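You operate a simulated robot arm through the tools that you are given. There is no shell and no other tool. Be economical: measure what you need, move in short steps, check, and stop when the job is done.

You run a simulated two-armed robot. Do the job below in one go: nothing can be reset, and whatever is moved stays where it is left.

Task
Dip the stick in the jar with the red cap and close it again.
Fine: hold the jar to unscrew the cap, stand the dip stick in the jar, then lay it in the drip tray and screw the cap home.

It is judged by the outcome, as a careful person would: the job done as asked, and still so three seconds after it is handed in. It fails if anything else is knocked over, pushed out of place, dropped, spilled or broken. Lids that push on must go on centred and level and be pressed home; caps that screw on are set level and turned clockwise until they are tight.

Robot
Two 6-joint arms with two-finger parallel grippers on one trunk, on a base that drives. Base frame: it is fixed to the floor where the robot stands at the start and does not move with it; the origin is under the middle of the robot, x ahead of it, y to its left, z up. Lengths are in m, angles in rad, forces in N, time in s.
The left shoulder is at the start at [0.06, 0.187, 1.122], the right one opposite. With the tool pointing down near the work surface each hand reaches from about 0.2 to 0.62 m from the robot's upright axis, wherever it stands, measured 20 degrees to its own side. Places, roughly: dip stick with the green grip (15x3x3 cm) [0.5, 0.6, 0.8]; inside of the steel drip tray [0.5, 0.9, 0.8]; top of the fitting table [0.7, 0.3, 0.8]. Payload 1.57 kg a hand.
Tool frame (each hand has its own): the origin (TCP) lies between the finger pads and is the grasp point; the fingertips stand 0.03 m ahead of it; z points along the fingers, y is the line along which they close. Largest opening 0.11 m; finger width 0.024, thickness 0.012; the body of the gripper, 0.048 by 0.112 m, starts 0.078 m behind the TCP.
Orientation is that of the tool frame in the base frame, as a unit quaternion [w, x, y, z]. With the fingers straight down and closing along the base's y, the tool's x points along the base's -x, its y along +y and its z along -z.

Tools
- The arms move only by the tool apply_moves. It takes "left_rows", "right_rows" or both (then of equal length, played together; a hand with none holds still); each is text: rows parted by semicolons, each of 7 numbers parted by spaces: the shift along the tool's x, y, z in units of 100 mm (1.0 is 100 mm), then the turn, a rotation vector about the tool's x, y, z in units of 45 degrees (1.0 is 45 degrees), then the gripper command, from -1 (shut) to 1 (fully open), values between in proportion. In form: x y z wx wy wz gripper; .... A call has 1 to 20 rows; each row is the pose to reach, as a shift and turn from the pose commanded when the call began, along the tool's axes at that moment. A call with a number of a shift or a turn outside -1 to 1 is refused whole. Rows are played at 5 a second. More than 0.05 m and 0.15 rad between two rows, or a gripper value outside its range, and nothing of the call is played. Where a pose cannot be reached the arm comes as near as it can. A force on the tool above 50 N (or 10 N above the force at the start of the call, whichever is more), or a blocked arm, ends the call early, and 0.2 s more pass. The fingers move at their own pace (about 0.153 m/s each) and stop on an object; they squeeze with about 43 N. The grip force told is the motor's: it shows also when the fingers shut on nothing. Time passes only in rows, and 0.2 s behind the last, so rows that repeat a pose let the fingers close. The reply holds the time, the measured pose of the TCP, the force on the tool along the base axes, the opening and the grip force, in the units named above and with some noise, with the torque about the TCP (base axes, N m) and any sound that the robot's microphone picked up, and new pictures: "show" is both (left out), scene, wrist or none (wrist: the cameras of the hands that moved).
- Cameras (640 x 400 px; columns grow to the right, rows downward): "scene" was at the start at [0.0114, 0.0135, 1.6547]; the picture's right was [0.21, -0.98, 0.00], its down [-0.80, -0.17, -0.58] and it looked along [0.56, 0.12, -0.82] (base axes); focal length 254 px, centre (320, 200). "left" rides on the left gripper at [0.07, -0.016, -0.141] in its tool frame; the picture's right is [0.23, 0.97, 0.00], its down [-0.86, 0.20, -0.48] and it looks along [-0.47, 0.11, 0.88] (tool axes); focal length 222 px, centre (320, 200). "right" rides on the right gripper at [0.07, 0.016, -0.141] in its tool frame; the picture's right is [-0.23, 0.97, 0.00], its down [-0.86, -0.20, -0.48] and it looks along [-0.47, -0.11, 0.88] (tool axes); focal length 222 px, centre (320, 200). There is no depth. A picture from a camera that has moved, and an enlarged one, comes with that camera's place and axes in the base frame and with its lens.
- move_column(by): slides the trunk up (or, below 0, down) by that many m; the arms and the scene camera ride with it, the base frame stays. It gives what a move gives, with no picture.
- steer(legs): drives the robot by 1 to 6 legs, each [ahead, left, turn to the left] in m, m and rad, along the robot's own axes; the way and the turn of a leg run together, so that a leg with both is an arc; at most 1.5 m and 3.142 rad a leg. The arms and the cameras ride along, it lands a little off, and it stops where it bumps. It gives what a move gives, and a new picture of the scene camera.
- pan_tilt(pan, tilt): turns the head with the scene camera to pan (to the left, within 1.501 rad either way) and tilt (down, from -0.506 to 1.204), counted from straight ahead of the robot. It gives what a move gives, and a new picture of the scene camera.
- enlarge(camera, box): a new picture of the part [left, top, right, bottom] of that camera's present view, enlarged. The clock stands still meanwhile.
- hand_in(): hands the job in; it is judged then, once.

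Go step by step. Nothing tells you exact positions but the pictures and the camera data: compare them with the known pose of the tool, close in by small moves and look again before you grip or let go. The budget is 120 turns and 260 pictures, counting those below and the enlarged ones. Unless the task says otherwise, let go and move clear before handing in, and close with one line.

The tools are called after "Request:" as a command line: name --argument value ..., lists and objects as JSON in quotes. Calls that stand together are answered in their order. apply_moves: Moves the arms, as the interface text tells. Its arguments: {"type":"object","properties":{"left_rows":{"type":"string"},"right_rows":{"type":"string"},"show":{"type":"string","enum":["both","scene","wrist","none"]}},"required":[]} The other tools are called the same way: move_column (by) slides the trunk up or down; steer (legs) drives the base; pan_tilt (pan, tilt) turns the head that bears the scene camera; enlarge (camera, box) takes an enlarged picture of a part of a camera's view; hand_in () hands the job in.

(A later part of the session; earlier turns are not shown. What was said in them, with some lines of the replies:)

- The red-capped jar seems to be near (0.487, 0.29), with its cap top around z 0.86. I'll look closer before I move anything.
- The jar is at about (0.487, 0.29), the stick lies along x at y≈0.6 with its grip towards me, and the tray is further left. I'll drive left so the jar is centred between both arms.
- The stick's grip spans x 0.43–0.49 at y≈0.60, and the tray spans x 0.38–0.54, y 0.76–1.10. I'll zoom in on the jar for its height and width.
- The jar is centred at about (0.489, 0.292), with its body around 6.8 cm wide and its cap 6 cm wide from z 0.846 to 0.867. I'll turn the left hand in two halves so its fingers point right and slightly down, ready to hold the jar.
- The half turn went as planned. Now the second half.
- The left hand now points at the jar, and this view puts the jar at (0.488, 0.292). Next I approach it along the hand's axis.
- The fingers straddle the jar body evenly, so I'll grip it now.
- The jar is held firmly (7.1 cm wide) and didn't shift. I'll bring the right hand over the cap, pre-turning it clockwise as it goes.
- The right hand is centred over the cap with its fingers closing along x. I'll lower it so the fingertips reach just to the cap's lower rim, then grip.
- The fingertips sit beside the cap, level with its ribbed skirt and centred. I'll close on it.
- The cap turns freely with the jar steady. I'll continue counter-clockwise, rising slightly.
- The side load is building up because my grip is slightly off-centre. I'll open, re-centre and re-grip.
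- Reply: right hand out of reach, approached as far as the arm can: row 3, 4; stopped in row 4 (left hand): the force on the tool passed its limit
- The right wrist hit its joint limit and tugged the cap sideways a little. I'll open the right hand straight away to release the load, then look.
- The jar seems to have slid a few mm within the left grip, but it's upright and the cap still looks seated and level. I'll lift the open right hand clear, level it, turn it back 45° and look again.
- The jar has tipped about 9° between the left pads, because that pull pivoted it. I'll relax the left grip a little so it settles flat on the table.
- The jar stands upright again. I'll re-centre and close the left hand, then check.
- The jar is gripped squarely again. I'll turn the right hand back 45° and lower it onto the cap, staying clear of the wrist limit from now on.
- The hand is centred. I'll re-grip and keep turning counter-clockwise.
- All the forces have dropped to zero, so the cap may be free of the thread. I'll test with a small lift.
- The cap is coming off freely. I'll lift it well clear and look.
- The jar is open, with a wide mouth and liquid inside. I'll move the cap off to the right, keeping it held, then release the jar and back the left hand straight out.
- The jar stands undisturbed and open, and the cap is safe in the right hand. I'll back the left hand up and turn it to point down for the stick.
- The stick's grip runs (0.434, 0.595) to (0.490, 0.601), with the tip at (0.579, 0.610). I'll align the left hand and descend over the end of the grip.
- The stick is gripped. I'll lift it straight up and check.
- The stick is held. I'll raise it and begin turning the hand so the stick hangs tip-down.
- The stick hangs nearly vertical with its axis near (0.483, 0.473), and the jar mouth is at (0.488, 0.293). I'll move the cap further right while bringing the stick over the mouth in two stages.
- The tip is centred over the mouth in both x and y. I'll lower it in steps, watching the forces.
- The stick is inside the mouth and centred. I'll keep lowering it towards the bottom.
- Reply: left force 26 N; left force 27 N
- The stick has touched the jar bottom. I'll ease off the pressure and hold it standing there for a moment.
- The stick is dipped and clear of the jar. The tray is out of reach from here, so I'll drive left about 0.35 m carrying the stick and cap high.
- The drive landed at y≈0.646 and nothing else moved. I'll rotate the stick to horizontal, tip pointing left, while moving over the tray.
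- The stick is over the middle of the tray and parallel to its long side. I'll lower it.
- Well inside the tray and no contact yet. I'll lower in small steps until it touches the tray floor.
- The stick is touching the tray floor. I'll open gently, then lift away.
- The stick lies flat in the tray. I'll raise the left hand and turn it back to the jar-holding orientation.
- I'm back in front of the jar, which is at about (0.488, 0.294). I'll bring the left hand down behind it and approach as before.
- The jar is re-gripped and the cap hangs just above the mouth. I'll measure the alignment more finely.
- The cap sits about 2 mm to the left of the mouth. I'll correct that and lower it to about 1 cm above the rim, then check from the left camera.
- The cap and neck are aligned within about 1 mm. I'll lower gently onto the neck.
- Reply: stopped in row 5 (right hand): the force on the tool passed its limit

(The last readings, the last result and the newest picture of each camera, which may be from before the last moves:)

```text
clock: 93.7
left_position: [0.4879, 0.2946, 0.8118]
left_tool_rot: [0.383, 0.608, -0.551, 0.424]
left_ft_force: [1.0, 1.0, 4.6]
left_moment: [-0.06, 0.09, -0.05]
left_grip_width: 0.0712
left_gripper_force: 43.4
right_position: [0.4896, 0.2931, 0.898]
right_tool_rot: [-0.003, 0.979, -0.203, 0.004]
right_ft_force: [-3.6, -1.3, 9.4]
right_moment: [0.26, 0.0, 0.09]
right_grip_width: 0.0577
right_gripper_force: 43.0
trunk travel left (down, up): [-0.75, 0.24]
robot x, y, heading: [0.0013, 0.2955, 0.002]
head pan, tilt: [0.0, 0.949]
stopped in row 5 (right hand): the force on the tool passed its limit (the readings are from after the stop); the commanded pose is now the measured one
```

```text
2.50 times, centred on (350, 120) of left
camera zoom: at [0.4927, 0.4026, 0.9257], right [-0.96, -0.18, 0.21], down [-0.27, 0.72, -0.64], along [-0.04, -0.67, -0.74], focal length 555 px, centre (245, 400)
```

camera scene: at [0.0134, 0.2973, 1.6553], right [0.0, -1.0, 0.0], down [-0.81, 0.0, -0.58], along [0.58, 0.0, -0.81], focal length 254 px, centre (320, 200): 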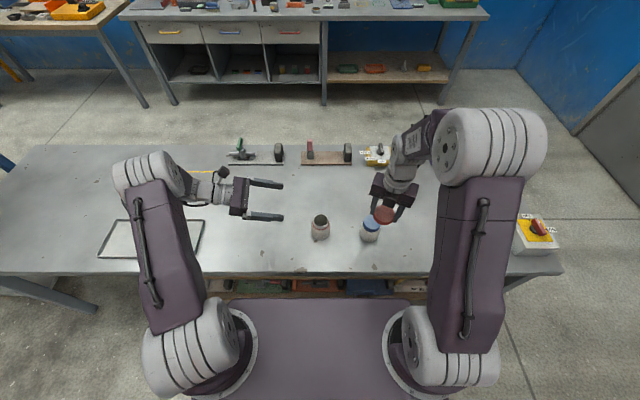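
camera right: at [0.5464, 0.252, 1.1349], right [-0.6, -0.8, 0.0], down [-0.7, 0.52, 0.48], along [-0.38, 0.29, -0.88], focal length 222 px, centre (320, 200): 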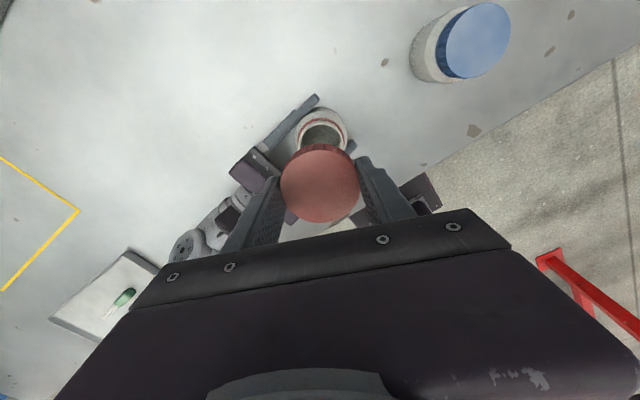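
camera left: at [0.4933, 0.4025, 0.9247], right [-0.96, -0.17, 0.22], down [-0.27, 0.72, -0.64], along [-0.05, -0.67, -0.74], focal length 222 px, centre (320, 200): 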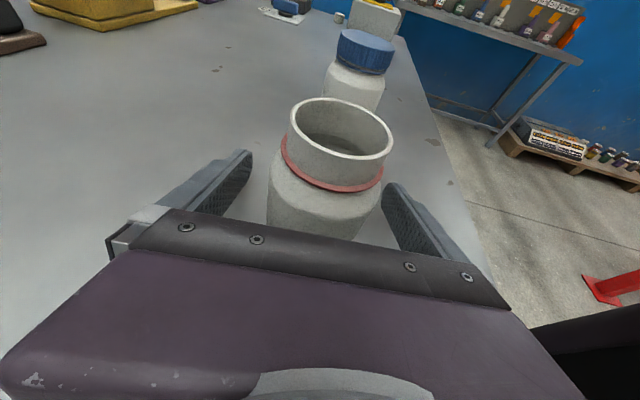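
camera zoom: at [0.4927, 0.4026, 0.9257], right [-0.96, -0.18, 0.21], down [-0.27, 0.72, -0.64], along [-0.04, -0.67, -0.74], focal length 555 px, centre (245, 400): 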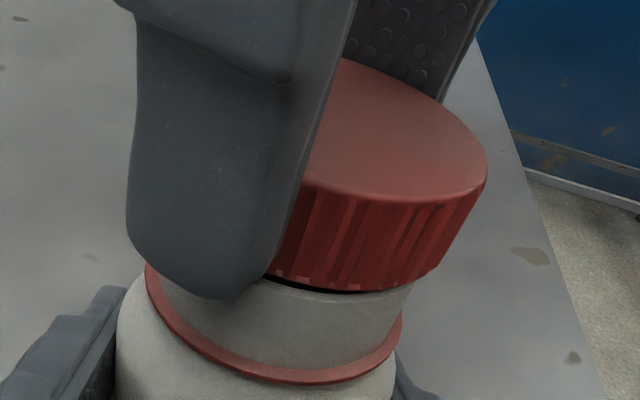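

The cap is touching the rim off-centre: the moment says the contact is on the +y side. I'll raise it slightly, shift it 1.5 mm that way, level it and retry.

Request:
apply_moves --right_rows "0 0 -.04 -.0095 -.0085 .0025 -1; -.01 -.012 -.04 -.0095 -.0085 .0025 -1; -.01 -.012 -.01 -.0095 -.0085 .0025 -1; -.01 -.012 .01 -.0095 -.0085 .0025 -1; -.01 -.012 .025 -.0095 -.0085 .0025 -1; -.01 -.012 .04 -.0095 -.0085 .0025 -1; -.01 -.012 .04 -.0095 -.0085 .0025 -1" --show "none"

Request:
enlarge --camera "left" --box '[260, 40, 440, 200]'

Request:
enlarge --camera "scene" --box '[290, 185, 350, 230]'

```text
clock: 95.3
left_position: [0.4881, 0.2928, 0.813]
left_tool_rot: [0.383, 0.608, -0.55, 0.425]
left_ft_force: [-1.6, -1.9, 16.2]
left_moment: [0.34, -0.22, -0.01]
left_grip_width: 0.0709
left_gripper_force: 43.7
right_position: [0.4889, 0.2946, 0.893]
right_tool_rot: [0.0, 0.979, -0.205, -0.001]
right_ft_force: [-0.2, 0.1, 0.3]
right_moment: [0.0, -0.02, 0.0]
right_grip_width: 0.058
right_gripper_force: 43.0
trunk travel left (down, up): [-0.75, 0.24]
robot x, y, heading: [-0.0016, 0.2977, 0.001]
head pan, tilt: [0.0, 0.949]
```

```text
2.50 times, centred on (350, 120) of left
camera zoom: at [0.4927, 0.4025, 0.9256], right [-0.96, -0.18, 0.21], down [-0.27, 0.72, -0.64], along [-0.04, -0.67, -0.74], focal length 555 px, centre (245, 400)
```

zoom: 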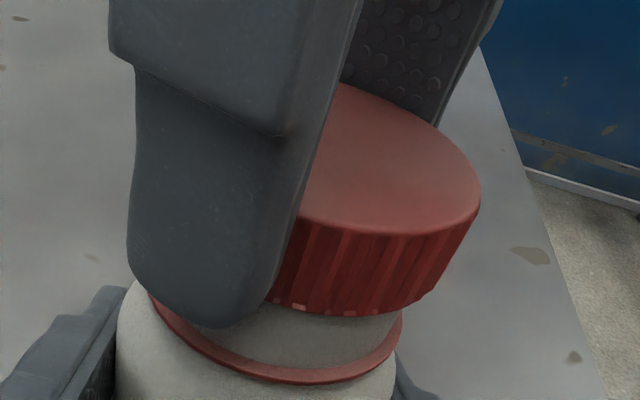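

```text
8.89 times, centred on (320, 208) of scene
camera zoom: at [0.0105, 0.2959, 1.6554], right [0.0, -1.0, 0.0], down [-0.81, 0.0, -0.58], along [0.58, 0.0, -0.81], focal length 2261 px, centre (320, 133)
```

zoom: 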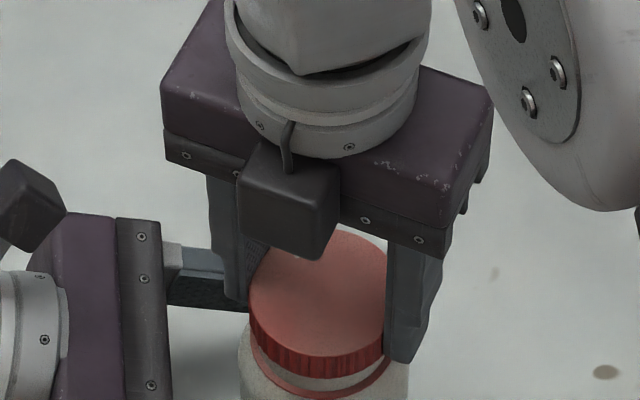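

The cap has slipped over the neck with no force. The left hand is pressing down a little, so I'll relieve that while lowering the cap to the thread.

Request:
apply_moves --right_rows "0 0 .03 0 0 0 -1; 0 0 .06 0 0 0 -1; 0 0 .08 0 0 0 -1; 0 0 .1 0 0 0 -1; 0 0 .115 0 0 0 -1; 0 0 .115 0 0 0 -1" --left_rows ".02 0 -.007 0 0 0 -1; .02 0 -.007 0 0 0 -1; .02 0 -.007 0 0 0 -1; .02 0 -.007 0 0 0 -1; .02 0 -.007 0 0 0 -1; .02 0 -.007 0 0 0 -1" --show "none"

Request:
enlarge --camera "left" --box '[260, 40, 440, 200]'

```text
clock: 96.7
left_position: [0.4881, 0.295, 0.8111]
left_tool_rot: [0.382, 0.61, -0.55, 0.423]
left_ft_force: [10.5, -6.4, -17.6]
left_moment: [0.05, -0.13, -0.13]
left_grip_width: 0.0711
left_gripper_force: 42.9
right_position: [0.4905, 0.2958, 0.8823]
right_tool_rot: [-0.001, 0.979, -0.206, -0.001]
right_ft_force: [-8.4, 3.5, 31.2]
right_moment: [0.04, 0.38, 0.03]
right_grip_width: 0.058
right_gripper_force: 43.1
trunk travel left (down, up): [-0.75, 0.24]
robot x, y, heading: [-0.0, 0.2967, 0.001]
head pan, tilt: [0.0, 0.949]
```

```text
2.50 times, centred on (350, 120) of left
camera zoom: at [0.4933, 0.4025, 0.926], right [-0.96, -0.18, 0.21], down [-0.27, 0.72, -0.63], along [-0.04, -0.67, -0.74], focal length 555 px, centre (245, 400)
```

zoom: 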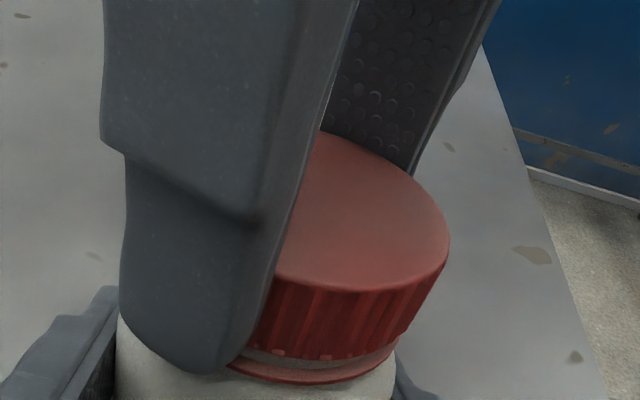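

The cap sits level at the start of the thread. I'll ease the press slightly and begin turning clockwise.

Request:
apply_moves --right_rows "-.004 0 -.012 0 0 0 -1; -.004 0 -.012 0 0 .167 -1; -.004 0 -.011 0 0 .333 -1; -.004 0 -.01 0 0 .5 -1; -.004 0 -.009 0 0 .667 -1; -.004 0 -.008 0 0 .833 -1; -.004 0 -.007 0 0 1 -1" --show "none"

Request:
enlarge --camera "left" --box '[260, 40, 440, 200]'

```text
clock: 98.3
left_position: [0.4891, 0.2938, 0.8125]
left_tool_rot: [0.382, 0.61, -0.55, 0.424]
left_ft_force: [3.9, -4.7, -19.5]
left_moment: [0.17, 0.22, -0.05]
left_grip_width: 0.071
left_gripper_force: 42.9
right_position: [0.4897, 0.2951, 0.8816]
right_tool_rot: [0.002, 0.825, -0.565, -0.003]
right_ft_force: [-4.6, 3.9, 25.1]
right_moment: [0.11, 0.04, 0.0]
right_grip_width: 0.058
right_gripper_force: 42.7
trunk travel left (down, up): [-0.75, 0.24]
robot x, y, heading: [0.0021, 0.2988, -0.001]
head pan, tilt: [0.0, 0.949]
```

```text
2.50 times, centred on (350, 120) of left
camera zoom: at [0.4935, 0.4028, 0.9259], right [-0.96, -0.18, 0.21], down [-0.27, 0.72, -0.64], along [-0.04, -0.67, -0.74], focal length 555 px, centre (245, 400)
```

zoom: 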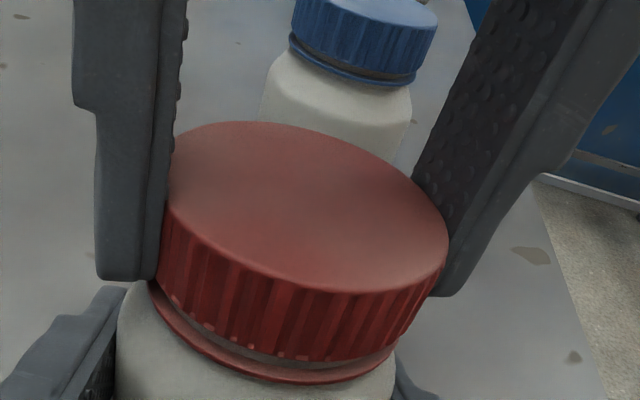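

Request:
apply_moves --right_rows "0 0 .001 0 0 .167 -1; 0 0 .002 0 0 .333 -1; 0 0 .003 0 0 .5 -1; 0 0 .004 0 0 .667 -1; 0 0 .005 0 0 .833 -1; 0 0 .005 0 0 1 -1" --show "none"

Request:
apply_moves --right_rows "0 0 .001 0 0 .167 -1; 0 0 .002 0 0 .333 -1; 0 0 .003 0 0 .5 -1; 0 0 .004 0 0 .667 -1; 0 0 .005 0 0 .833 -1; 0 0 .005 0 0 1 -1" --show "none"

Request:
enlarge --camera "left" --box '[260, 40, 440, 200]'

```text
clock: 99.7
left_position: [0.4902, 0.2943, 0.8127]
left_tool_rot: [0.383, 0.609, -0.55, 0.424]
left_ft_force: [11.9, -9.2, -21.2]
left_moment: [0.28, 0.59, 0.0]
left_grip_width: 0.0711
left_gripper_force: 42.7
right_position: [0.4894, 0.2947, 0.88]
right_tool_rot: [-0.003, -0.546, 0.838, 0.001]
right_ft_force: [-13.4, 9.3, 24.1]
right_moment: [0.27, 0.27, 0.02]
right_grip_width: 0.0581
right_gripper_force: 43.0
trunk travel left (down, up): [-0.75, 0.24]
robot x, y, heading: [-0.0018, 0.2948, 0.005]
head pan, tilt: [0.0, 0.949]
```

```text
clock: 101.1
left_position: [0.4897, 0.2942, 0.8132]
left_tool_rot: [0.381, 0.61, -0.55, 0.424]
left_ft_force: [22.5, -14.7, -16.8]
left_moment: [0.49, 0.86, -0.04]
left_grip_width: 0.0714
left_gripper_force: 42.8
right_position: [0.4887, 0.2949, 0.8807]
right_tool_rot: [-0.003, -0.184, 0.983, 0.0]
right_ft_force: [-23.2, 15.5, 19.0]
right_moment: [0.47, 0.53, 0.08]
right_grip_width: 0.058
right_gripper_force: 43.4
trunk travel left (down, up): [-0.75, 0.24]
robot x, y, heading: [0.0006, 0.2993, -0.002]
head pan, tilt: [0.0, 0.949]
```

```text
2.50 times, centred on (350, 120) of left
camera zoom: at [0.4945, 0.403, 0.9263], right [-0.96, -0.18, 0.21], down [-0.27, 0.72, -0.64], along [-0.04, -0.67, -0.74], focal length 555 px, centre (245, 400)
```

zoom: 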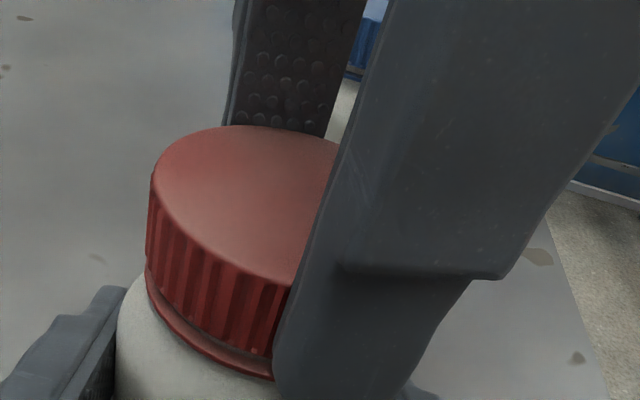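

Side load is building up again from the off-centre grip, so I'll release and re-centre on the cap.

Request:
apply_moves --right_rows "0 0 0 0 0 0 .4; 0 0 0 0 0 0 .4; 0 0 0 0 0 0 .4" --show "wrist"

Request:
enlarge --camera "left" --box '[260, 40, 440, 200]'

Request:
enlarge --camera "right" --box '[230, 110, 410, 240]'

```text
clock: 101.9
left_position: [0.4885, 0.2932, 0.8132]
left_tool_rot: [0.384, 0.608, -0.551, 0.423]
left_ft_force: [1.3, 0.5, -1.1]
left_moment: [0.0, -0.04, -0.01]
left_grip_width: 0.071
left_gripper_force: 43.1
right_position: [0.4891, 0.2947, 0.8794]
right_tool_rot: [-0.003, -0.185, 0.983, 0.0]
right_ft_force: [0.6, 0.1, -0.4]
right_moment: [-0.01, 0.01, 0.02]
right_grip_width: 0.077
right_gripper_force: 0.0
trunk travel left (down, up): [-0.75, 0.24]
robot x, y, heading: [0.004, 0.2978, 0.003]
head pan, tilt: [0.0, 0.949]
camera right: at [0.4201, 0.2839, 1.0209], right [-0.14, 0.99, 0.0], down [0.87, 0.13, 0.47], along [0.47, 0.07, -0.88], focal length 222 px, centre (320, 200)
```

right: 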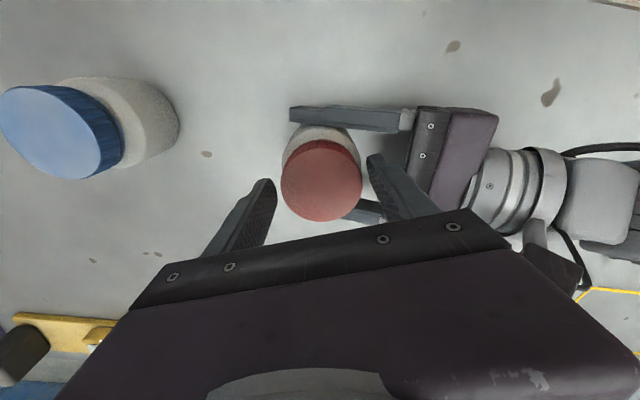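

```text
2.50 times, centred on (350, 120) of left
camera zoom: at [0.4942, 0.4029, 0.9261], right [-0.96, -0.18, 0.21], down [-0.27, 0.72, -0.64], along [-0.04, -0.67, -0.74], focal length 555 px, centre (245, 400)
```

zoom: 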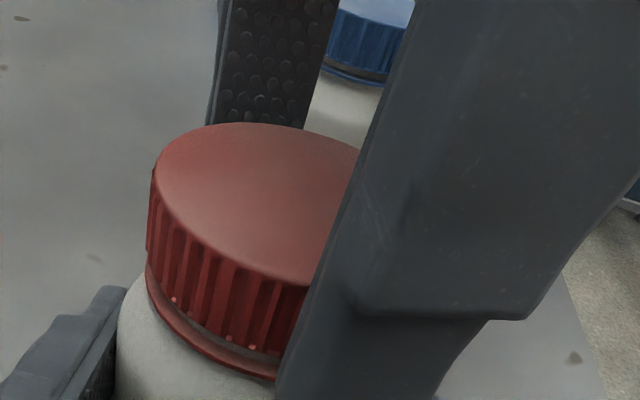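

```text
3.08 times, centred on (320, 175) of right
camera zoom: at [0.4201, 0.2839, 1.0209], right [-0.14, 0.99, 0.0], down [0.87, 0.13, 0.47], along [0.47, 0.07, -0.88], focal length 684 px, centre (320, 277)
```

zoom: 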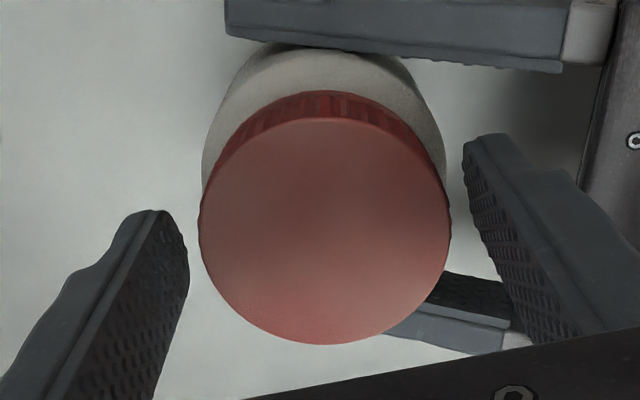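

Request:
apply_moves --right_rows ".02 .01 0 0 0 0 .4; .02 .01 0 0 0 0 -1; .02 .01 0 0 0 0 -1; .02 .01 0 0 0 0 -1; .02 .01 .001 0 0 .167 -1; .02 .01 .002 0 0 .333 -1; .02 .01 .003 0 0 .5 -1; .02 .01 .004 0 0 .667 -1; .02 .01 .005 0 0 .833 -1; .02 .01 .005 0 0 1 -1" --show "none"

Request:
enlarge --camera "left" --box '[260, 40, 440, 200]'

```text
clock: 104.1
left_position: [0.4897, 0.2955, 0.8134]
left_tool_rot: [0.384, 0.609, -0.55, 0.424]
left_ft_force: [1.8, -10.4, 1.0]
left_moment: [0.63, 0.05, 0.0]
left_grip_width: 0.0712
left_gripper_force: 42.7
right_position: [0.4865, 0.2957, 0.8796]
right_tool_rot: [-0.002, 0.206, 0.978, 0.0]
right_ft_force: [-1.8, 11.5, 0.0]
right_moment: [0.12, 0.09, 0.03]
right_grip_width: 0.058
right_gripper_force: 42.6
trunk travel left (down, up): [-0.75, 0.24]
robot x, y, heading: [-0.0004, 0.3013, -0.001]
head pan, tilt: [0.0, 0.949]
```

```text
2.50 times, centred on (350, 120) of left
camera zoom: at [0.4942, 0.4026, 0.9261], right [-0.96, -0.18, 0.21], down [-0.27, 0.72, -0.64], along [-0.04, -0.67, -0.74], focal length 555 px, centre (245, 400)
```

zoom: 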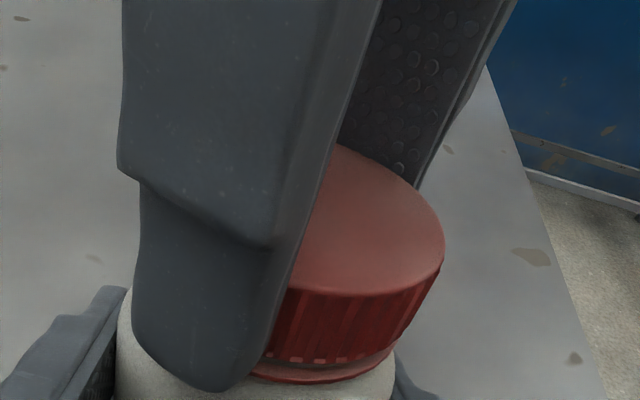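

Request:
apply_moves --right_rows ".004 .01 .001 0 0 .167 -1; .004 .01 .002 0 0 .333 -1; .004 .01 .003 0 0 .5 -1; .004 .01 .004 0 0 .667 -1; .004 .01 .005 0 0 .833 -1; .004 .01 .005 0 0 1 -1" --show "none"

Request:
enlarge --camera "left" --box '[260, 40, 440, 200]'

```text
clock: 105.5
left_position: [0.4888, 0.2928, 0.8138]
left_tool_rot: [0.385, 0.608, -0.551, 0.424]
left_ft_force: [-3.8, -11.9, 0.5]
left_moment: [0.74, -0.52, 0.02]
left_grip_width: 0.0713
left_gripper_force: 43.1
right_position: [0.4878, 0.2964, 0.8786]
right_tool_rot: [-0.002, 0.565, 0.825, -0.002]
right_ft_force: [5.3, 11.8, -0.6]
right_moment: [0.08, 0.13, 0.0]
right_grip_width: 0.0578
right_gripper_force: 43.5
trunk travel left (down, up): [-0.75, 0.24]
robot x, y, heading: [-0.0017, 0.2988, -0.003]
head pan, tilt: [0.0, 0.949]
```

```text
2.50 times, centred on (350, 120) of left
camera zoom: at [0.4939, 0.4028, 0.926], right [-0.96, -0.17, 0.21], down [-0.27, 0.72, -0.64], along [-0.04, -0.67, -0.74], focal length 555 px, centre (245, 400)
```

zoom: 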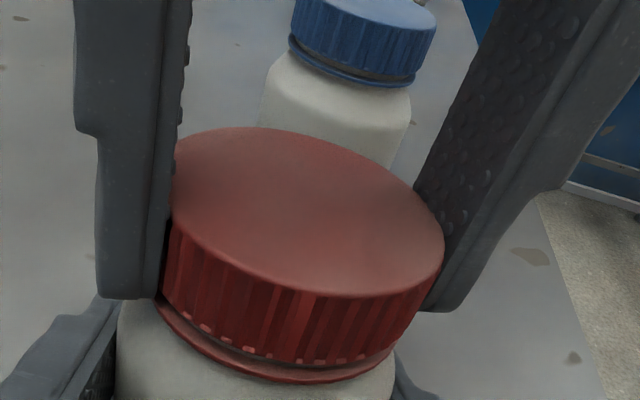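

Request:
apply_moves --right_rows "0 0 0 0 0 0 .35; .006 .006 0 0 0 0 .35; .006 .006 0 0 0 -.167 .35; .006 .006 0 0 0 -.333 .35; .006 .006 0 0 0 -.5 .35; .006 .006 0 0 0 -.667 .35; .006 .006 0 0 0 -.833 .35; .006 .006 0 0 0 -1 .35; .006 .006 0 0 0 -1 -1; .006 .006 0 0 0 -1 -1; .006 .006 0 0 0 -1 -1; .006 .006 .001 0 0 -.833 -1; .006 .006 .002 0 0 -.667 -1; .006 .006 .003 0 0 -.5 -1; .006 .006 .004 0 0 -.333 -1; .006 .006 .005 0 0 -.167 -1; .006 .006 .005 0 0 0 -1" --show "none"

Request:
enlarge --camera "left" --box '[260, 40, 440, 200]'

```text
clock: 109.1
left_position: [0.4892, 0.294, 0.8129]
left_tool_rot: [0.383, 0.608, -0.551, 0.423]
left_ft_force: [2.2, -5.0, -0.7]
left_moment: [0.14, 0.01, -1.41]
left_grip_width: 0.0709
left_gripper_force: 43.1
right_position: [0.4882, 0.2978, 0.879]
right_tool_rot: [-0.001, 0.563, 0.826, -0.002]
right_ft_force: [-2.2, 4.8, -1.1]
right_moment: [0.17, 0.16, 1.41]
right_grip_width: 0.0583
right_gripper_force: 42.9
trunk travel left (down, up): [-0.75, 0.24]
robot x, y, heading: [-0.001, 0.2958, 0.0]
head pan, tilt: [0.0, 0.949]
```

```text
2.50 times, centred on (350, 120) of left
camera zoom: at [0.494, 0.4028, 0.9261], right [-0.96, -0.17, 0.21], down [-0.27, 0.72, -0.64], along [-0.04, -0.67, -0.74], focal length 555 px, centre (245, 400)
```

zoom: 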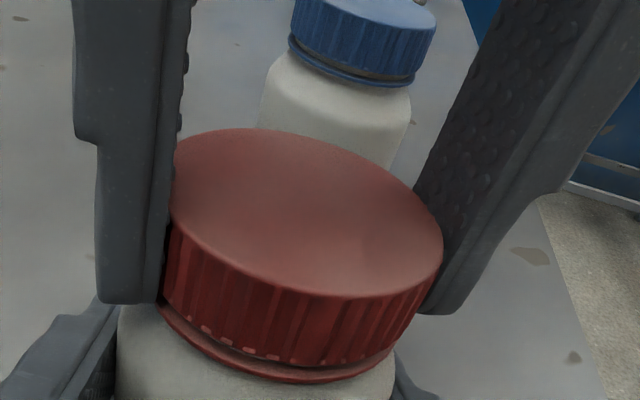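

A clear tightening torque of about 1.4 N·m has appeared, and the cap is level against the ring. I'll give one more part turn to confirm it's home.

Request:
apply_moves --right_rows "0 0 0 0 0 .1 -1; 0 0 0 0 0 .2 -1; 0 0 0 0 0 .3 -1; 0 0 0 0 0 .3 -1" --show "none"

Request:
enlarge --camera "left" --box '[260, 40, 440, 200]'

Request:
enlarge --camera "left" --box '[200, 0, 480, 240]'

```text
clock: 110.1
left_position: [0.4887, 0.2944, 0.8131]
left_tool_rot: [0.384, 0.609, -0.55, 0.423]
left_ft_force: [-5.1, 3.2, 0.0]
left_moment: [-0.13, -0.18, -0.25]
left_grip_width: 0.07
left_gripper_force: 42.9
right_position: [0.4885, 0.2969, 0.8786]
right_tool_rot: [-0.001, 0.658, 0.753, -0.001]
right_ft_force: [6.0, -2.6, -2.8]
right_moment: [-0.04, -0.2, 0.29]
right_grip_width: 0.0581
right_gripper_force: 42.5
trunk travel left (down, up): [-0.75, 0.24]
robot x, y, heading: [0.001, 0.296, 0.001]
head pan, tilt: [0.0, 0.949]
```

```text
2.50 times, centred on (350, 120) of left
camera zoom: at [0.4941, 0.403, 0.9258], right [-0.96, -0.18, 0.21], down [-0.27, 0.72, -0.64], along [-0.04, -0.67, -0.74], focal length 555 px, centre (245, 400)
```

zoom: 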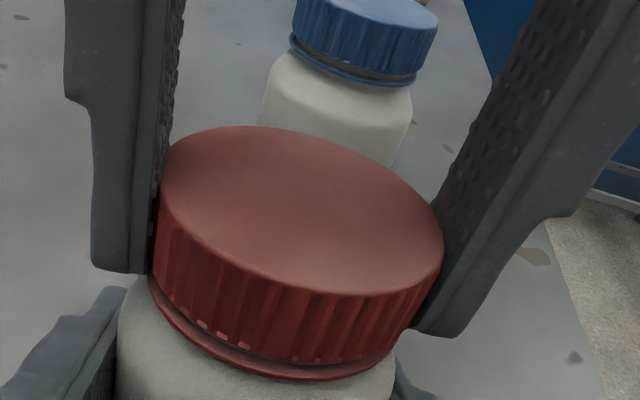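

```text
1.67 times, centred on (340, 120) of left
camera zoom: at [0.4941, 0.403, 0.9258], right [-0.96, -0.18, 0.21], down [-0.27, 0.72, -0.64], along [-0.04, -0.67, -0.74], focal length 370 px, centre (287, 333)
```

zoom: 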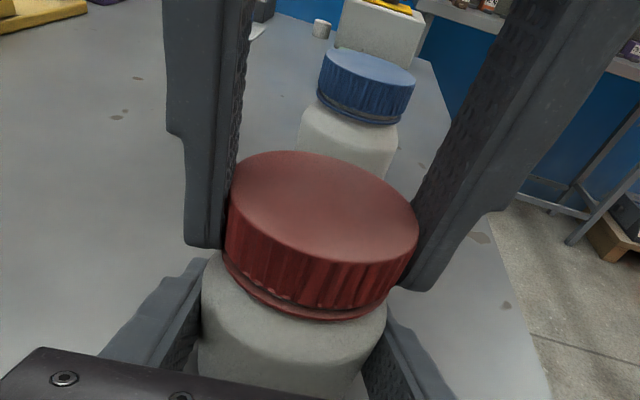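

The torque broke away, so something slipped. I'll re-grip further back and check again for a firm stop.

Request:
apply_moves --right_rows "0 0 0 0 0 0 .35; 0 0 0 0 0 0 .35; 0 0 0 0 0 -.167 .35; 0 0 0 0 0 -.333 .35; 0 0 0 0 0 -.5 .35; 0 0 0 0 0 -.667 .35; 0 0 0 0 0 -.833 .35; 0 0 0 0 0 -1 .35; 0 0 0 0 0 -1 -1; 0 0 0 0 0 -1 -1; 0 0 0 0 0 -1 -1; 0 0 0 0 0 -.9 -1; 0 0 0 0 0 -.8 -1" --show "none"

Request:
enlarge --camera "left" --box '[260, 40, 440, 200]'

Request:
apply_moves --right_rows "0 0 0 0 0 .1 -1; 0 0 0 0 0 .2 -1; 0 0 0 0 0 .2 -1" --show "none"

Request:
enlarge --camera "left" --box '[260, 40, 440, 200]'

```text
clock: 112.9
left_position: [0.4885, 0.2932, 0.8139]
left_tool_rot: [0.385, 0.607, -0.551, 0.424]
left_ft_force: [-0.2, 0.0, 0.6]
left_moment: [-0.1, -0.02, -1.18]
left_grip_width: 0.0688
left_gripper_force: 43.1
right_position: [0.4873, 0.297, 0.88]
right_tool_rot: [-0.001, 0.391, 0.92, -0.002]
right_ft_force: [0.2, 0.0, -2.5]
right_moment: [0.07, 0.0, 1.15]
right_grip_width: 0.0582
right_gripper_force: 43.0
trunk travel left (down, up): [-0.75, 0.24]
robot x, y, heading: [0.0014, 0.2958, -0.003]
head pan, tilt: [0.0, 0.949]
```

```text
2.50 times, centred on (350, 120) of left
camera zoom: at [0.4941, 0.4027, 0.9262], right [-0.96, -0.17, 0.21], down [-0.27, 0.72, -0.64], along [-0.04, -0.67, -0.74], focal length 555 px, centre (245, 400)
```

zoom: 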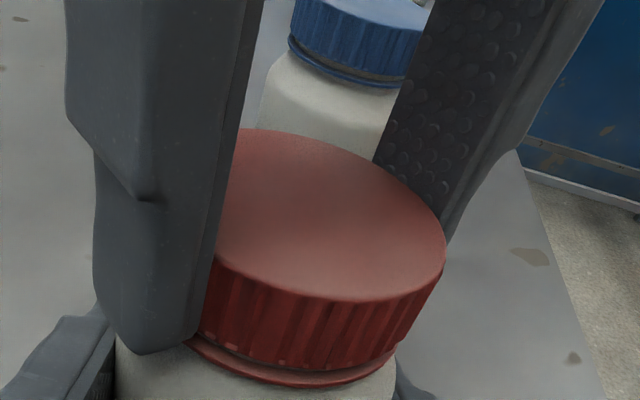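

```text
clock: 113.7
left_position: [0.489, 0.2935, 0.8108]
left_tool_rot: [0.383, 0.609, -0.551, 0.423]
left_ft_force: [-2.0, -0.7, -2.1]
left_moment: [0.02, -0.1, -1.41]
left_grip_width: 0.0689
left_gripper_force: 43.3
right_position: [0.4872, 0.2968, 0.8787]
right_tool_rot: [-0.002, 0.463, 0.886, -0.001]
right_ft_force: [1.0, 0.9, 0.3]
right_moment: [-0.02, -0.01, 1.4]
right_grip_width: 0.058
right_gripper_force: 43.2
trunk travel left (down, up): [-0.75, 0.24]
robot x, y, heading: [0.0007, 0.2957, 0.0]
head pan, tilt: [0.0, 0.949]
```

```text
2.50 times, centred on (350, 120) of left
camera zoom: at [0.4941, 0.4029, 0.9258], right [-0.96, -0.17, 0.21], down [-0.27, 0.72, -0.64], along [-0.04, -0.67, -0.74], focal length 555 px, centre (245, 400)
```

zoom: 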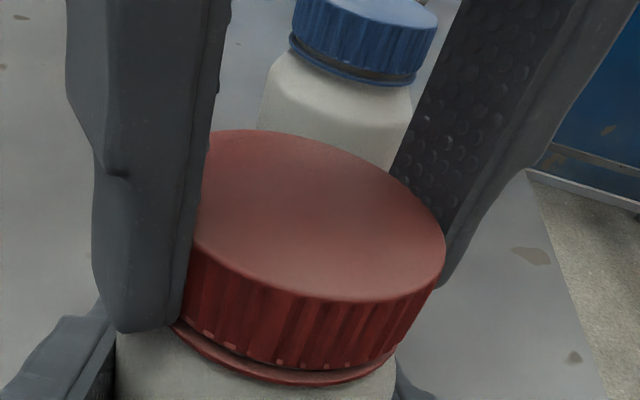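

Resistance is immediate now and holds at about 1.4 N·m. The cap is level, with the same ring gap as when it was closed at the start, so it's tight. I'll release the cap and lift away.

Request:
apply_moves --right_rows "0 0 0 0 0 0 .2; 0 0 0 0 0 0 .4; 0 0 0 0 0 0 .5; 0 0 -.2 0 0 0 .5; 0 0 -.5 0 0 0 .5; 0 0 -.75 0 0 0 .5; 0 0 -1 0 0 0 .5" --show "wrist"

Request:
enlarge --camera "left" --box '[200, 0, 480, 240]'

```text
clock: 115.3
left_position: [0.489, 0.2942, 0.8119]
left_tool_rot: [0.383, 0.609, -0.55, 0.424]
left_ft_force: [-0.4, -0.3, -1.6]
left_moment: [-0.01, 0.0, 0.02]
left_grip_width: 0.069
left_gripper_force: 43.1
right_position: [0.489, 0.2974, 0.9784]
right_tool_rot: [-0.002, 0.464, 0.886, -0.002]
right_ft_force: [-0.9, 0.0, -0.2]
right_moment: [0.02, 0.0, 0.01]
right_grip_width: 0.0829
right_gripper_force: 0.0
trunk travel left (down, up): [-0.75, 0.24]
robot x, y, heading: [0.0005, 0.2957, 0.002]
head pan, tilt: [0.0, 0.949]
camera right: at [0.4635, 0.3624, 1.12], right [0.93, 0.37, -0.01], down [0.33, -0.82, 0.48], along [0.17, -0.45, -0.88], focal length 222 px, centre (320, 200)
```

right: 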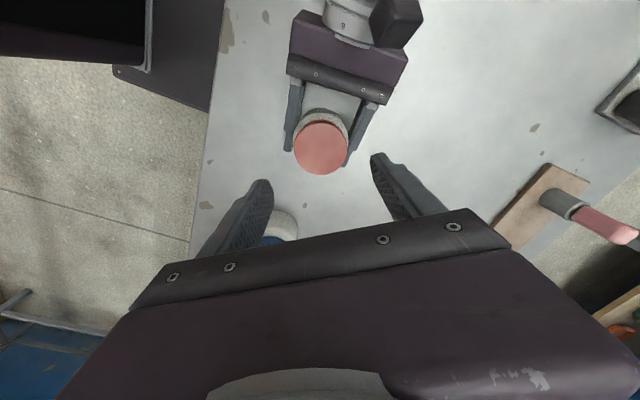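

```text
1.67 times, centred on (340, 120) of left
camera zoom: at [0.494, 0.4029, 0.9262], right [-0.96, -0.18, 0.21], down [-0.27, 0.72, -0.64], along [-0.04, -0.67, -0.74], focal length 370 px, centre (287, 333)
```

zoom: 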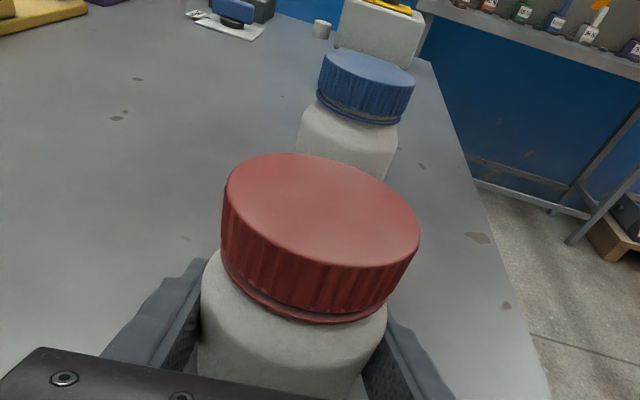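

The cap is on and level. I'll zoom in on the seam and compare it with the closed blue jar.

Request:
enlarge --camera "left" --box '[275, 20, 405, 150]'

```text
3.08 times, centred on (340, 85) of left
camera zoom: at [0.494, 0.4029, 0.9262], right [-0.96, -0.18, 0.21], down [-0.27, 0.72, -0.64], along [-0.04, -0.67, -0.74], focal length 684 px, centre (258, 554)
```

zoom: 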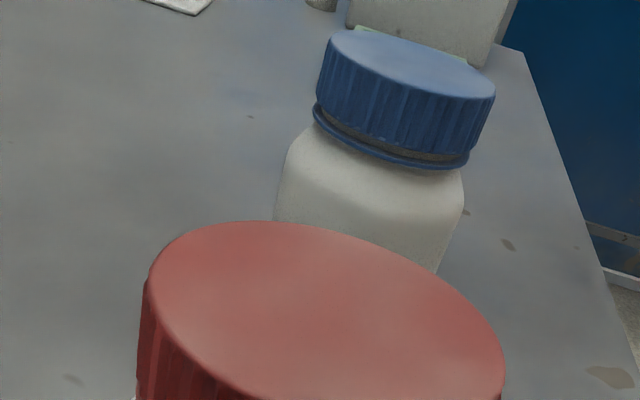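

Request:
enlarge --camera "left" --box '[280, 110, 400, 200]'

```text
4.44 times, centred on (340, 155) of left
camera zoom: at [0.494, 0.4029, 0.9262], right [-0.96, -0.18, 0.21], down [-0.27, 0.72, -0.64], along [-0.04, -0.67, -0.74], focal length 987 px, centre (231, 400)
```

zoom: 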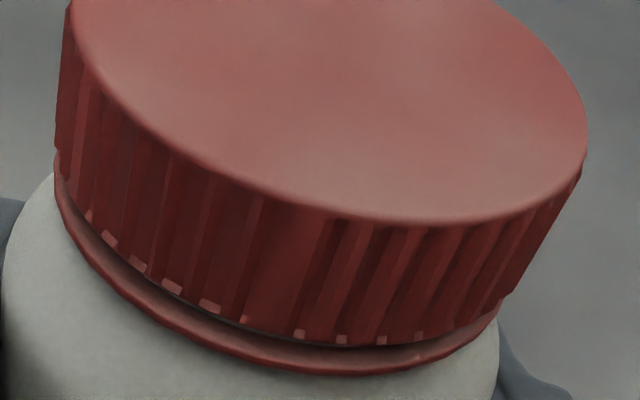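

The seam is thin and even all round, so the cap is home. I'll release the jar, back the left hand out, and raise the right hand clear.

Request:
apply_moves --left_rows "0 0 0 0 0 0 .4; 0 0 0 0 0 0 .7; 0 0 0 0 0 0 1; 0 0 0 0 0 0 1; 0 0 -.15 0 0 0 1; 0 0 -.4 0 0 0 1; 0 0 -.7 0 0 0 1; 0 0 -1 0 0 0 1" --right_rows "0 0 0 0 0 0 .5; 0 0 -.1 0 0 0 .5; 0 0 -.2 0 0 0 .5; 0 0 -.3 0 0 0 .5; 0 0 -.4 0 0 0 .5; 0 0 -.5 0 0 0 .5; 0 0 -.6 0 0 0 .5; 0 0 -.6 0 0 0 .5" --show "both"

Request:
apply_moves --left_rows ".3 0 -.1 0 0 0 1; .7 0 -.2 0 0 0 1; 1 0 -.3 0 0 0 1" --show "none"

Request:
pan_tilt --pan 0.35 --tilt 0.9

Request:
enlarge --camera "scene" --box '[160, 120, 480, 320]'

```text
clock: 117.1
left_position: [0.4772, 0.3874, 0.847]
left_tool_rot: [0.384, 0.608, -0.55, 0.424]
left_ft_force: [-0.1, -0.9, -0.5]
left_moment: [0.02, 0.01, -0.05]
left_grip_width: 0.1099
left_gripper_force: 0.1
right_position: [0.4883, 0.2965, 1.0398]
right_tool_rot: [-0.001, 0.464, 0.886, -0.002]
right_ft_force: [0.6, 0.2, -0.4]
right_moment: [-0.02, -0.03, -0.05]
right_grip_width: 0.0823
right_gripper_force: 0.1
trunk travel left (down, up): [-0.75, 0.24]
robot x, y, heading: [-0.0005, 0.2968, -0.006]
head pan, tilt: [0.0, 0.949]
camera scene: at [0.0132, 0.2972, 1.6553], right [0.0, -1.0, 0.0], down [-0.81, 0.0, -0.58], along [0.58, 0.0, -0.81], focal length 254 px, centre (320, 200)
camera right: at [0.4644, 0.3632, 1.1801], right [0.93, 0.37, 0.0], down [0.33, -0.82, 0.48], along [0.17, -0.45, -0.88], focal length 222 px, centre (320, 200)
camera left: at [0.484, 0.4963, 0.961], right [-0.96, -0.18, 0.21], down [-0.27, 0.72, -0.64], along [-0.04, -0.67, -0.74], focal length 222 px, centre (320, 200)
```

scene: 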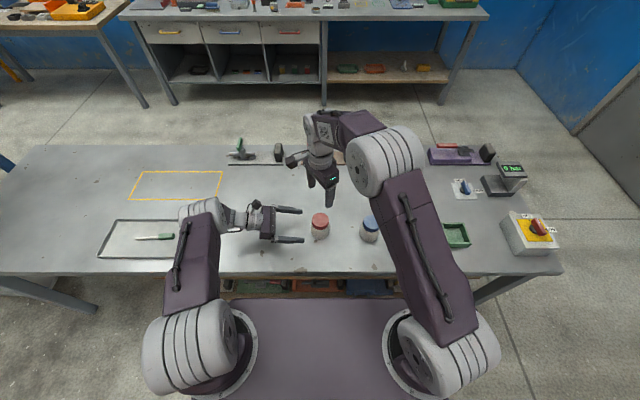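
right: 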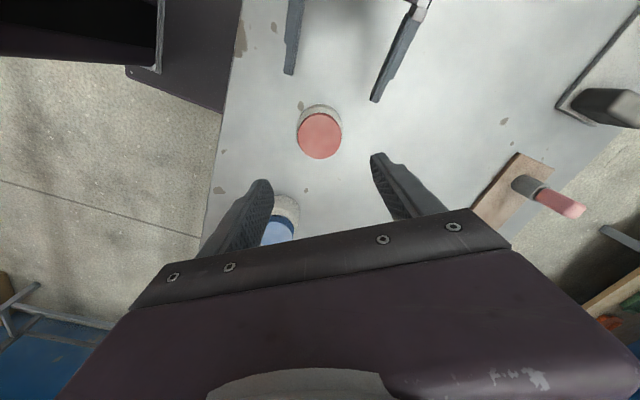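
left: 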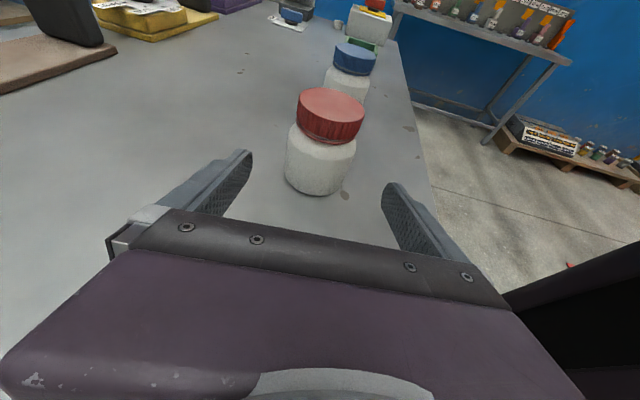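

```text
clock: 117.9
left_position: [0.4795, 0.3796, 0.9513]
left_tool_rot: [0.382, 0.609, -0.55, 0.424]
left_ft_force: [0.7, 0.3, -1.3]
left_moment: [0.0, -0.02, 0.02]
left_grip_width: 0.11
left_gripper_force: 0.1
right_position: [0.4896, 0.2967, 1.0401]
right_tool_rot: [-0.003, 0.463, 0.887, -0.001]
right_ft_force: [-0.6, -0.1, 0.0]
right_moment: [0.01, 0.05, 0.03]
right_grip_width: 0.0828
right_gripper_force: 0.1
trunk travel left (down, up): [-0.75, 0.24]
robot x, y, heading: [-0.0026, 0.2979, 0.005]
head pan, tilt: [0.0, 0.949]
```

```text
clock: 118.7
left_position: [0.479, 0.3805, 0.9501]
left_tool_rot: [0.383, 0.609, -0.55, 0.424]
left_ft_force: [-0.6, 0.3, -0.1]
left_moment: [-0.01, -0.02, 0.03]
left_grip_width: 0.11
left_gripper_force: 0.2
right_position: [0.4894, 0.2974, 1.0388]
right_tool_rot: [-0.002, 0.463, 0.887, -0.001]
right_ft_force: [-0.1, -0.1, -0.4]
right_moment: [0.0, 0.03, 0.0]
right_grip_width: 0.0828
right_gripper_force: 0.0
trunk travel left (down, up): [-0.75, 0.24]
robot x, y, heading: [0.0015, 0.3003, -0.0]
head pan, tilt: [0.351, 0.901]
camera scene: at [0.0118, 0.3222, 1.6589], right [0.34, -0.94, 0.0], down [-0.74, -0.27, -0.62], along [0.58, 0.21, -0.78], focal length 254 px, centre (320, 200)
```

scene: 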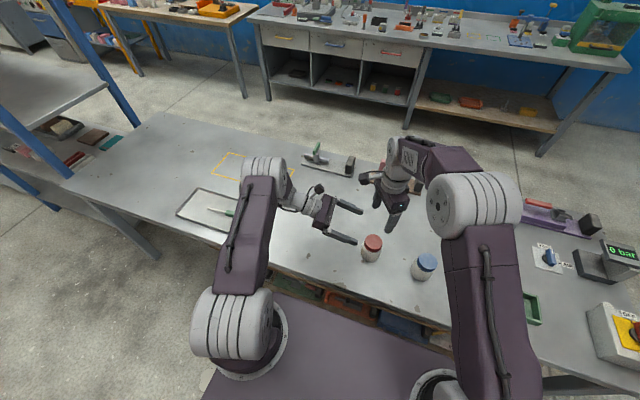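

```text
2.00 times, centred on (320, 220) of scene
camera zoom: at [0.0118, 0.3222, 1.6589], right [0.34, -0.94, 0.0], down [-0.74, -0.27, -0.62], along [0.58, 0.21, -0.78], focal length 509 px, centre (320, 160)
```

zoom: 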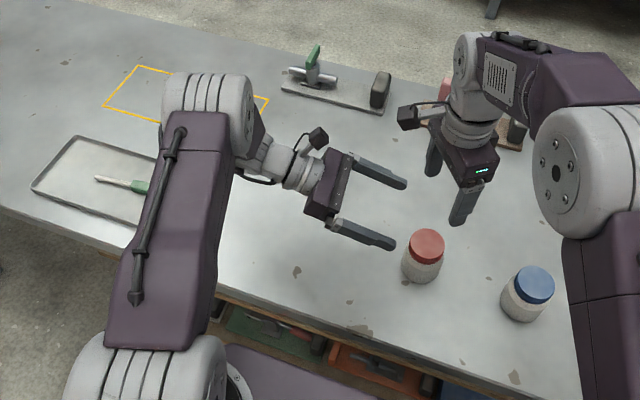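

The jar stands upright with its cap level and tight, the stick lies in the drip tray, and both hands are empty and clear, so I'm handing in.

Request:
hand_in

```text
The job is handed in.
```

The stick was dipped to the bottom of the red-capped jar and now lies in the drip tray. The cap is screwed back on, level and tight. While I was unscrewing the cap, the closed jar tipped about 9° in the left hand. I set it upright again before opening it, and I saw no spill.
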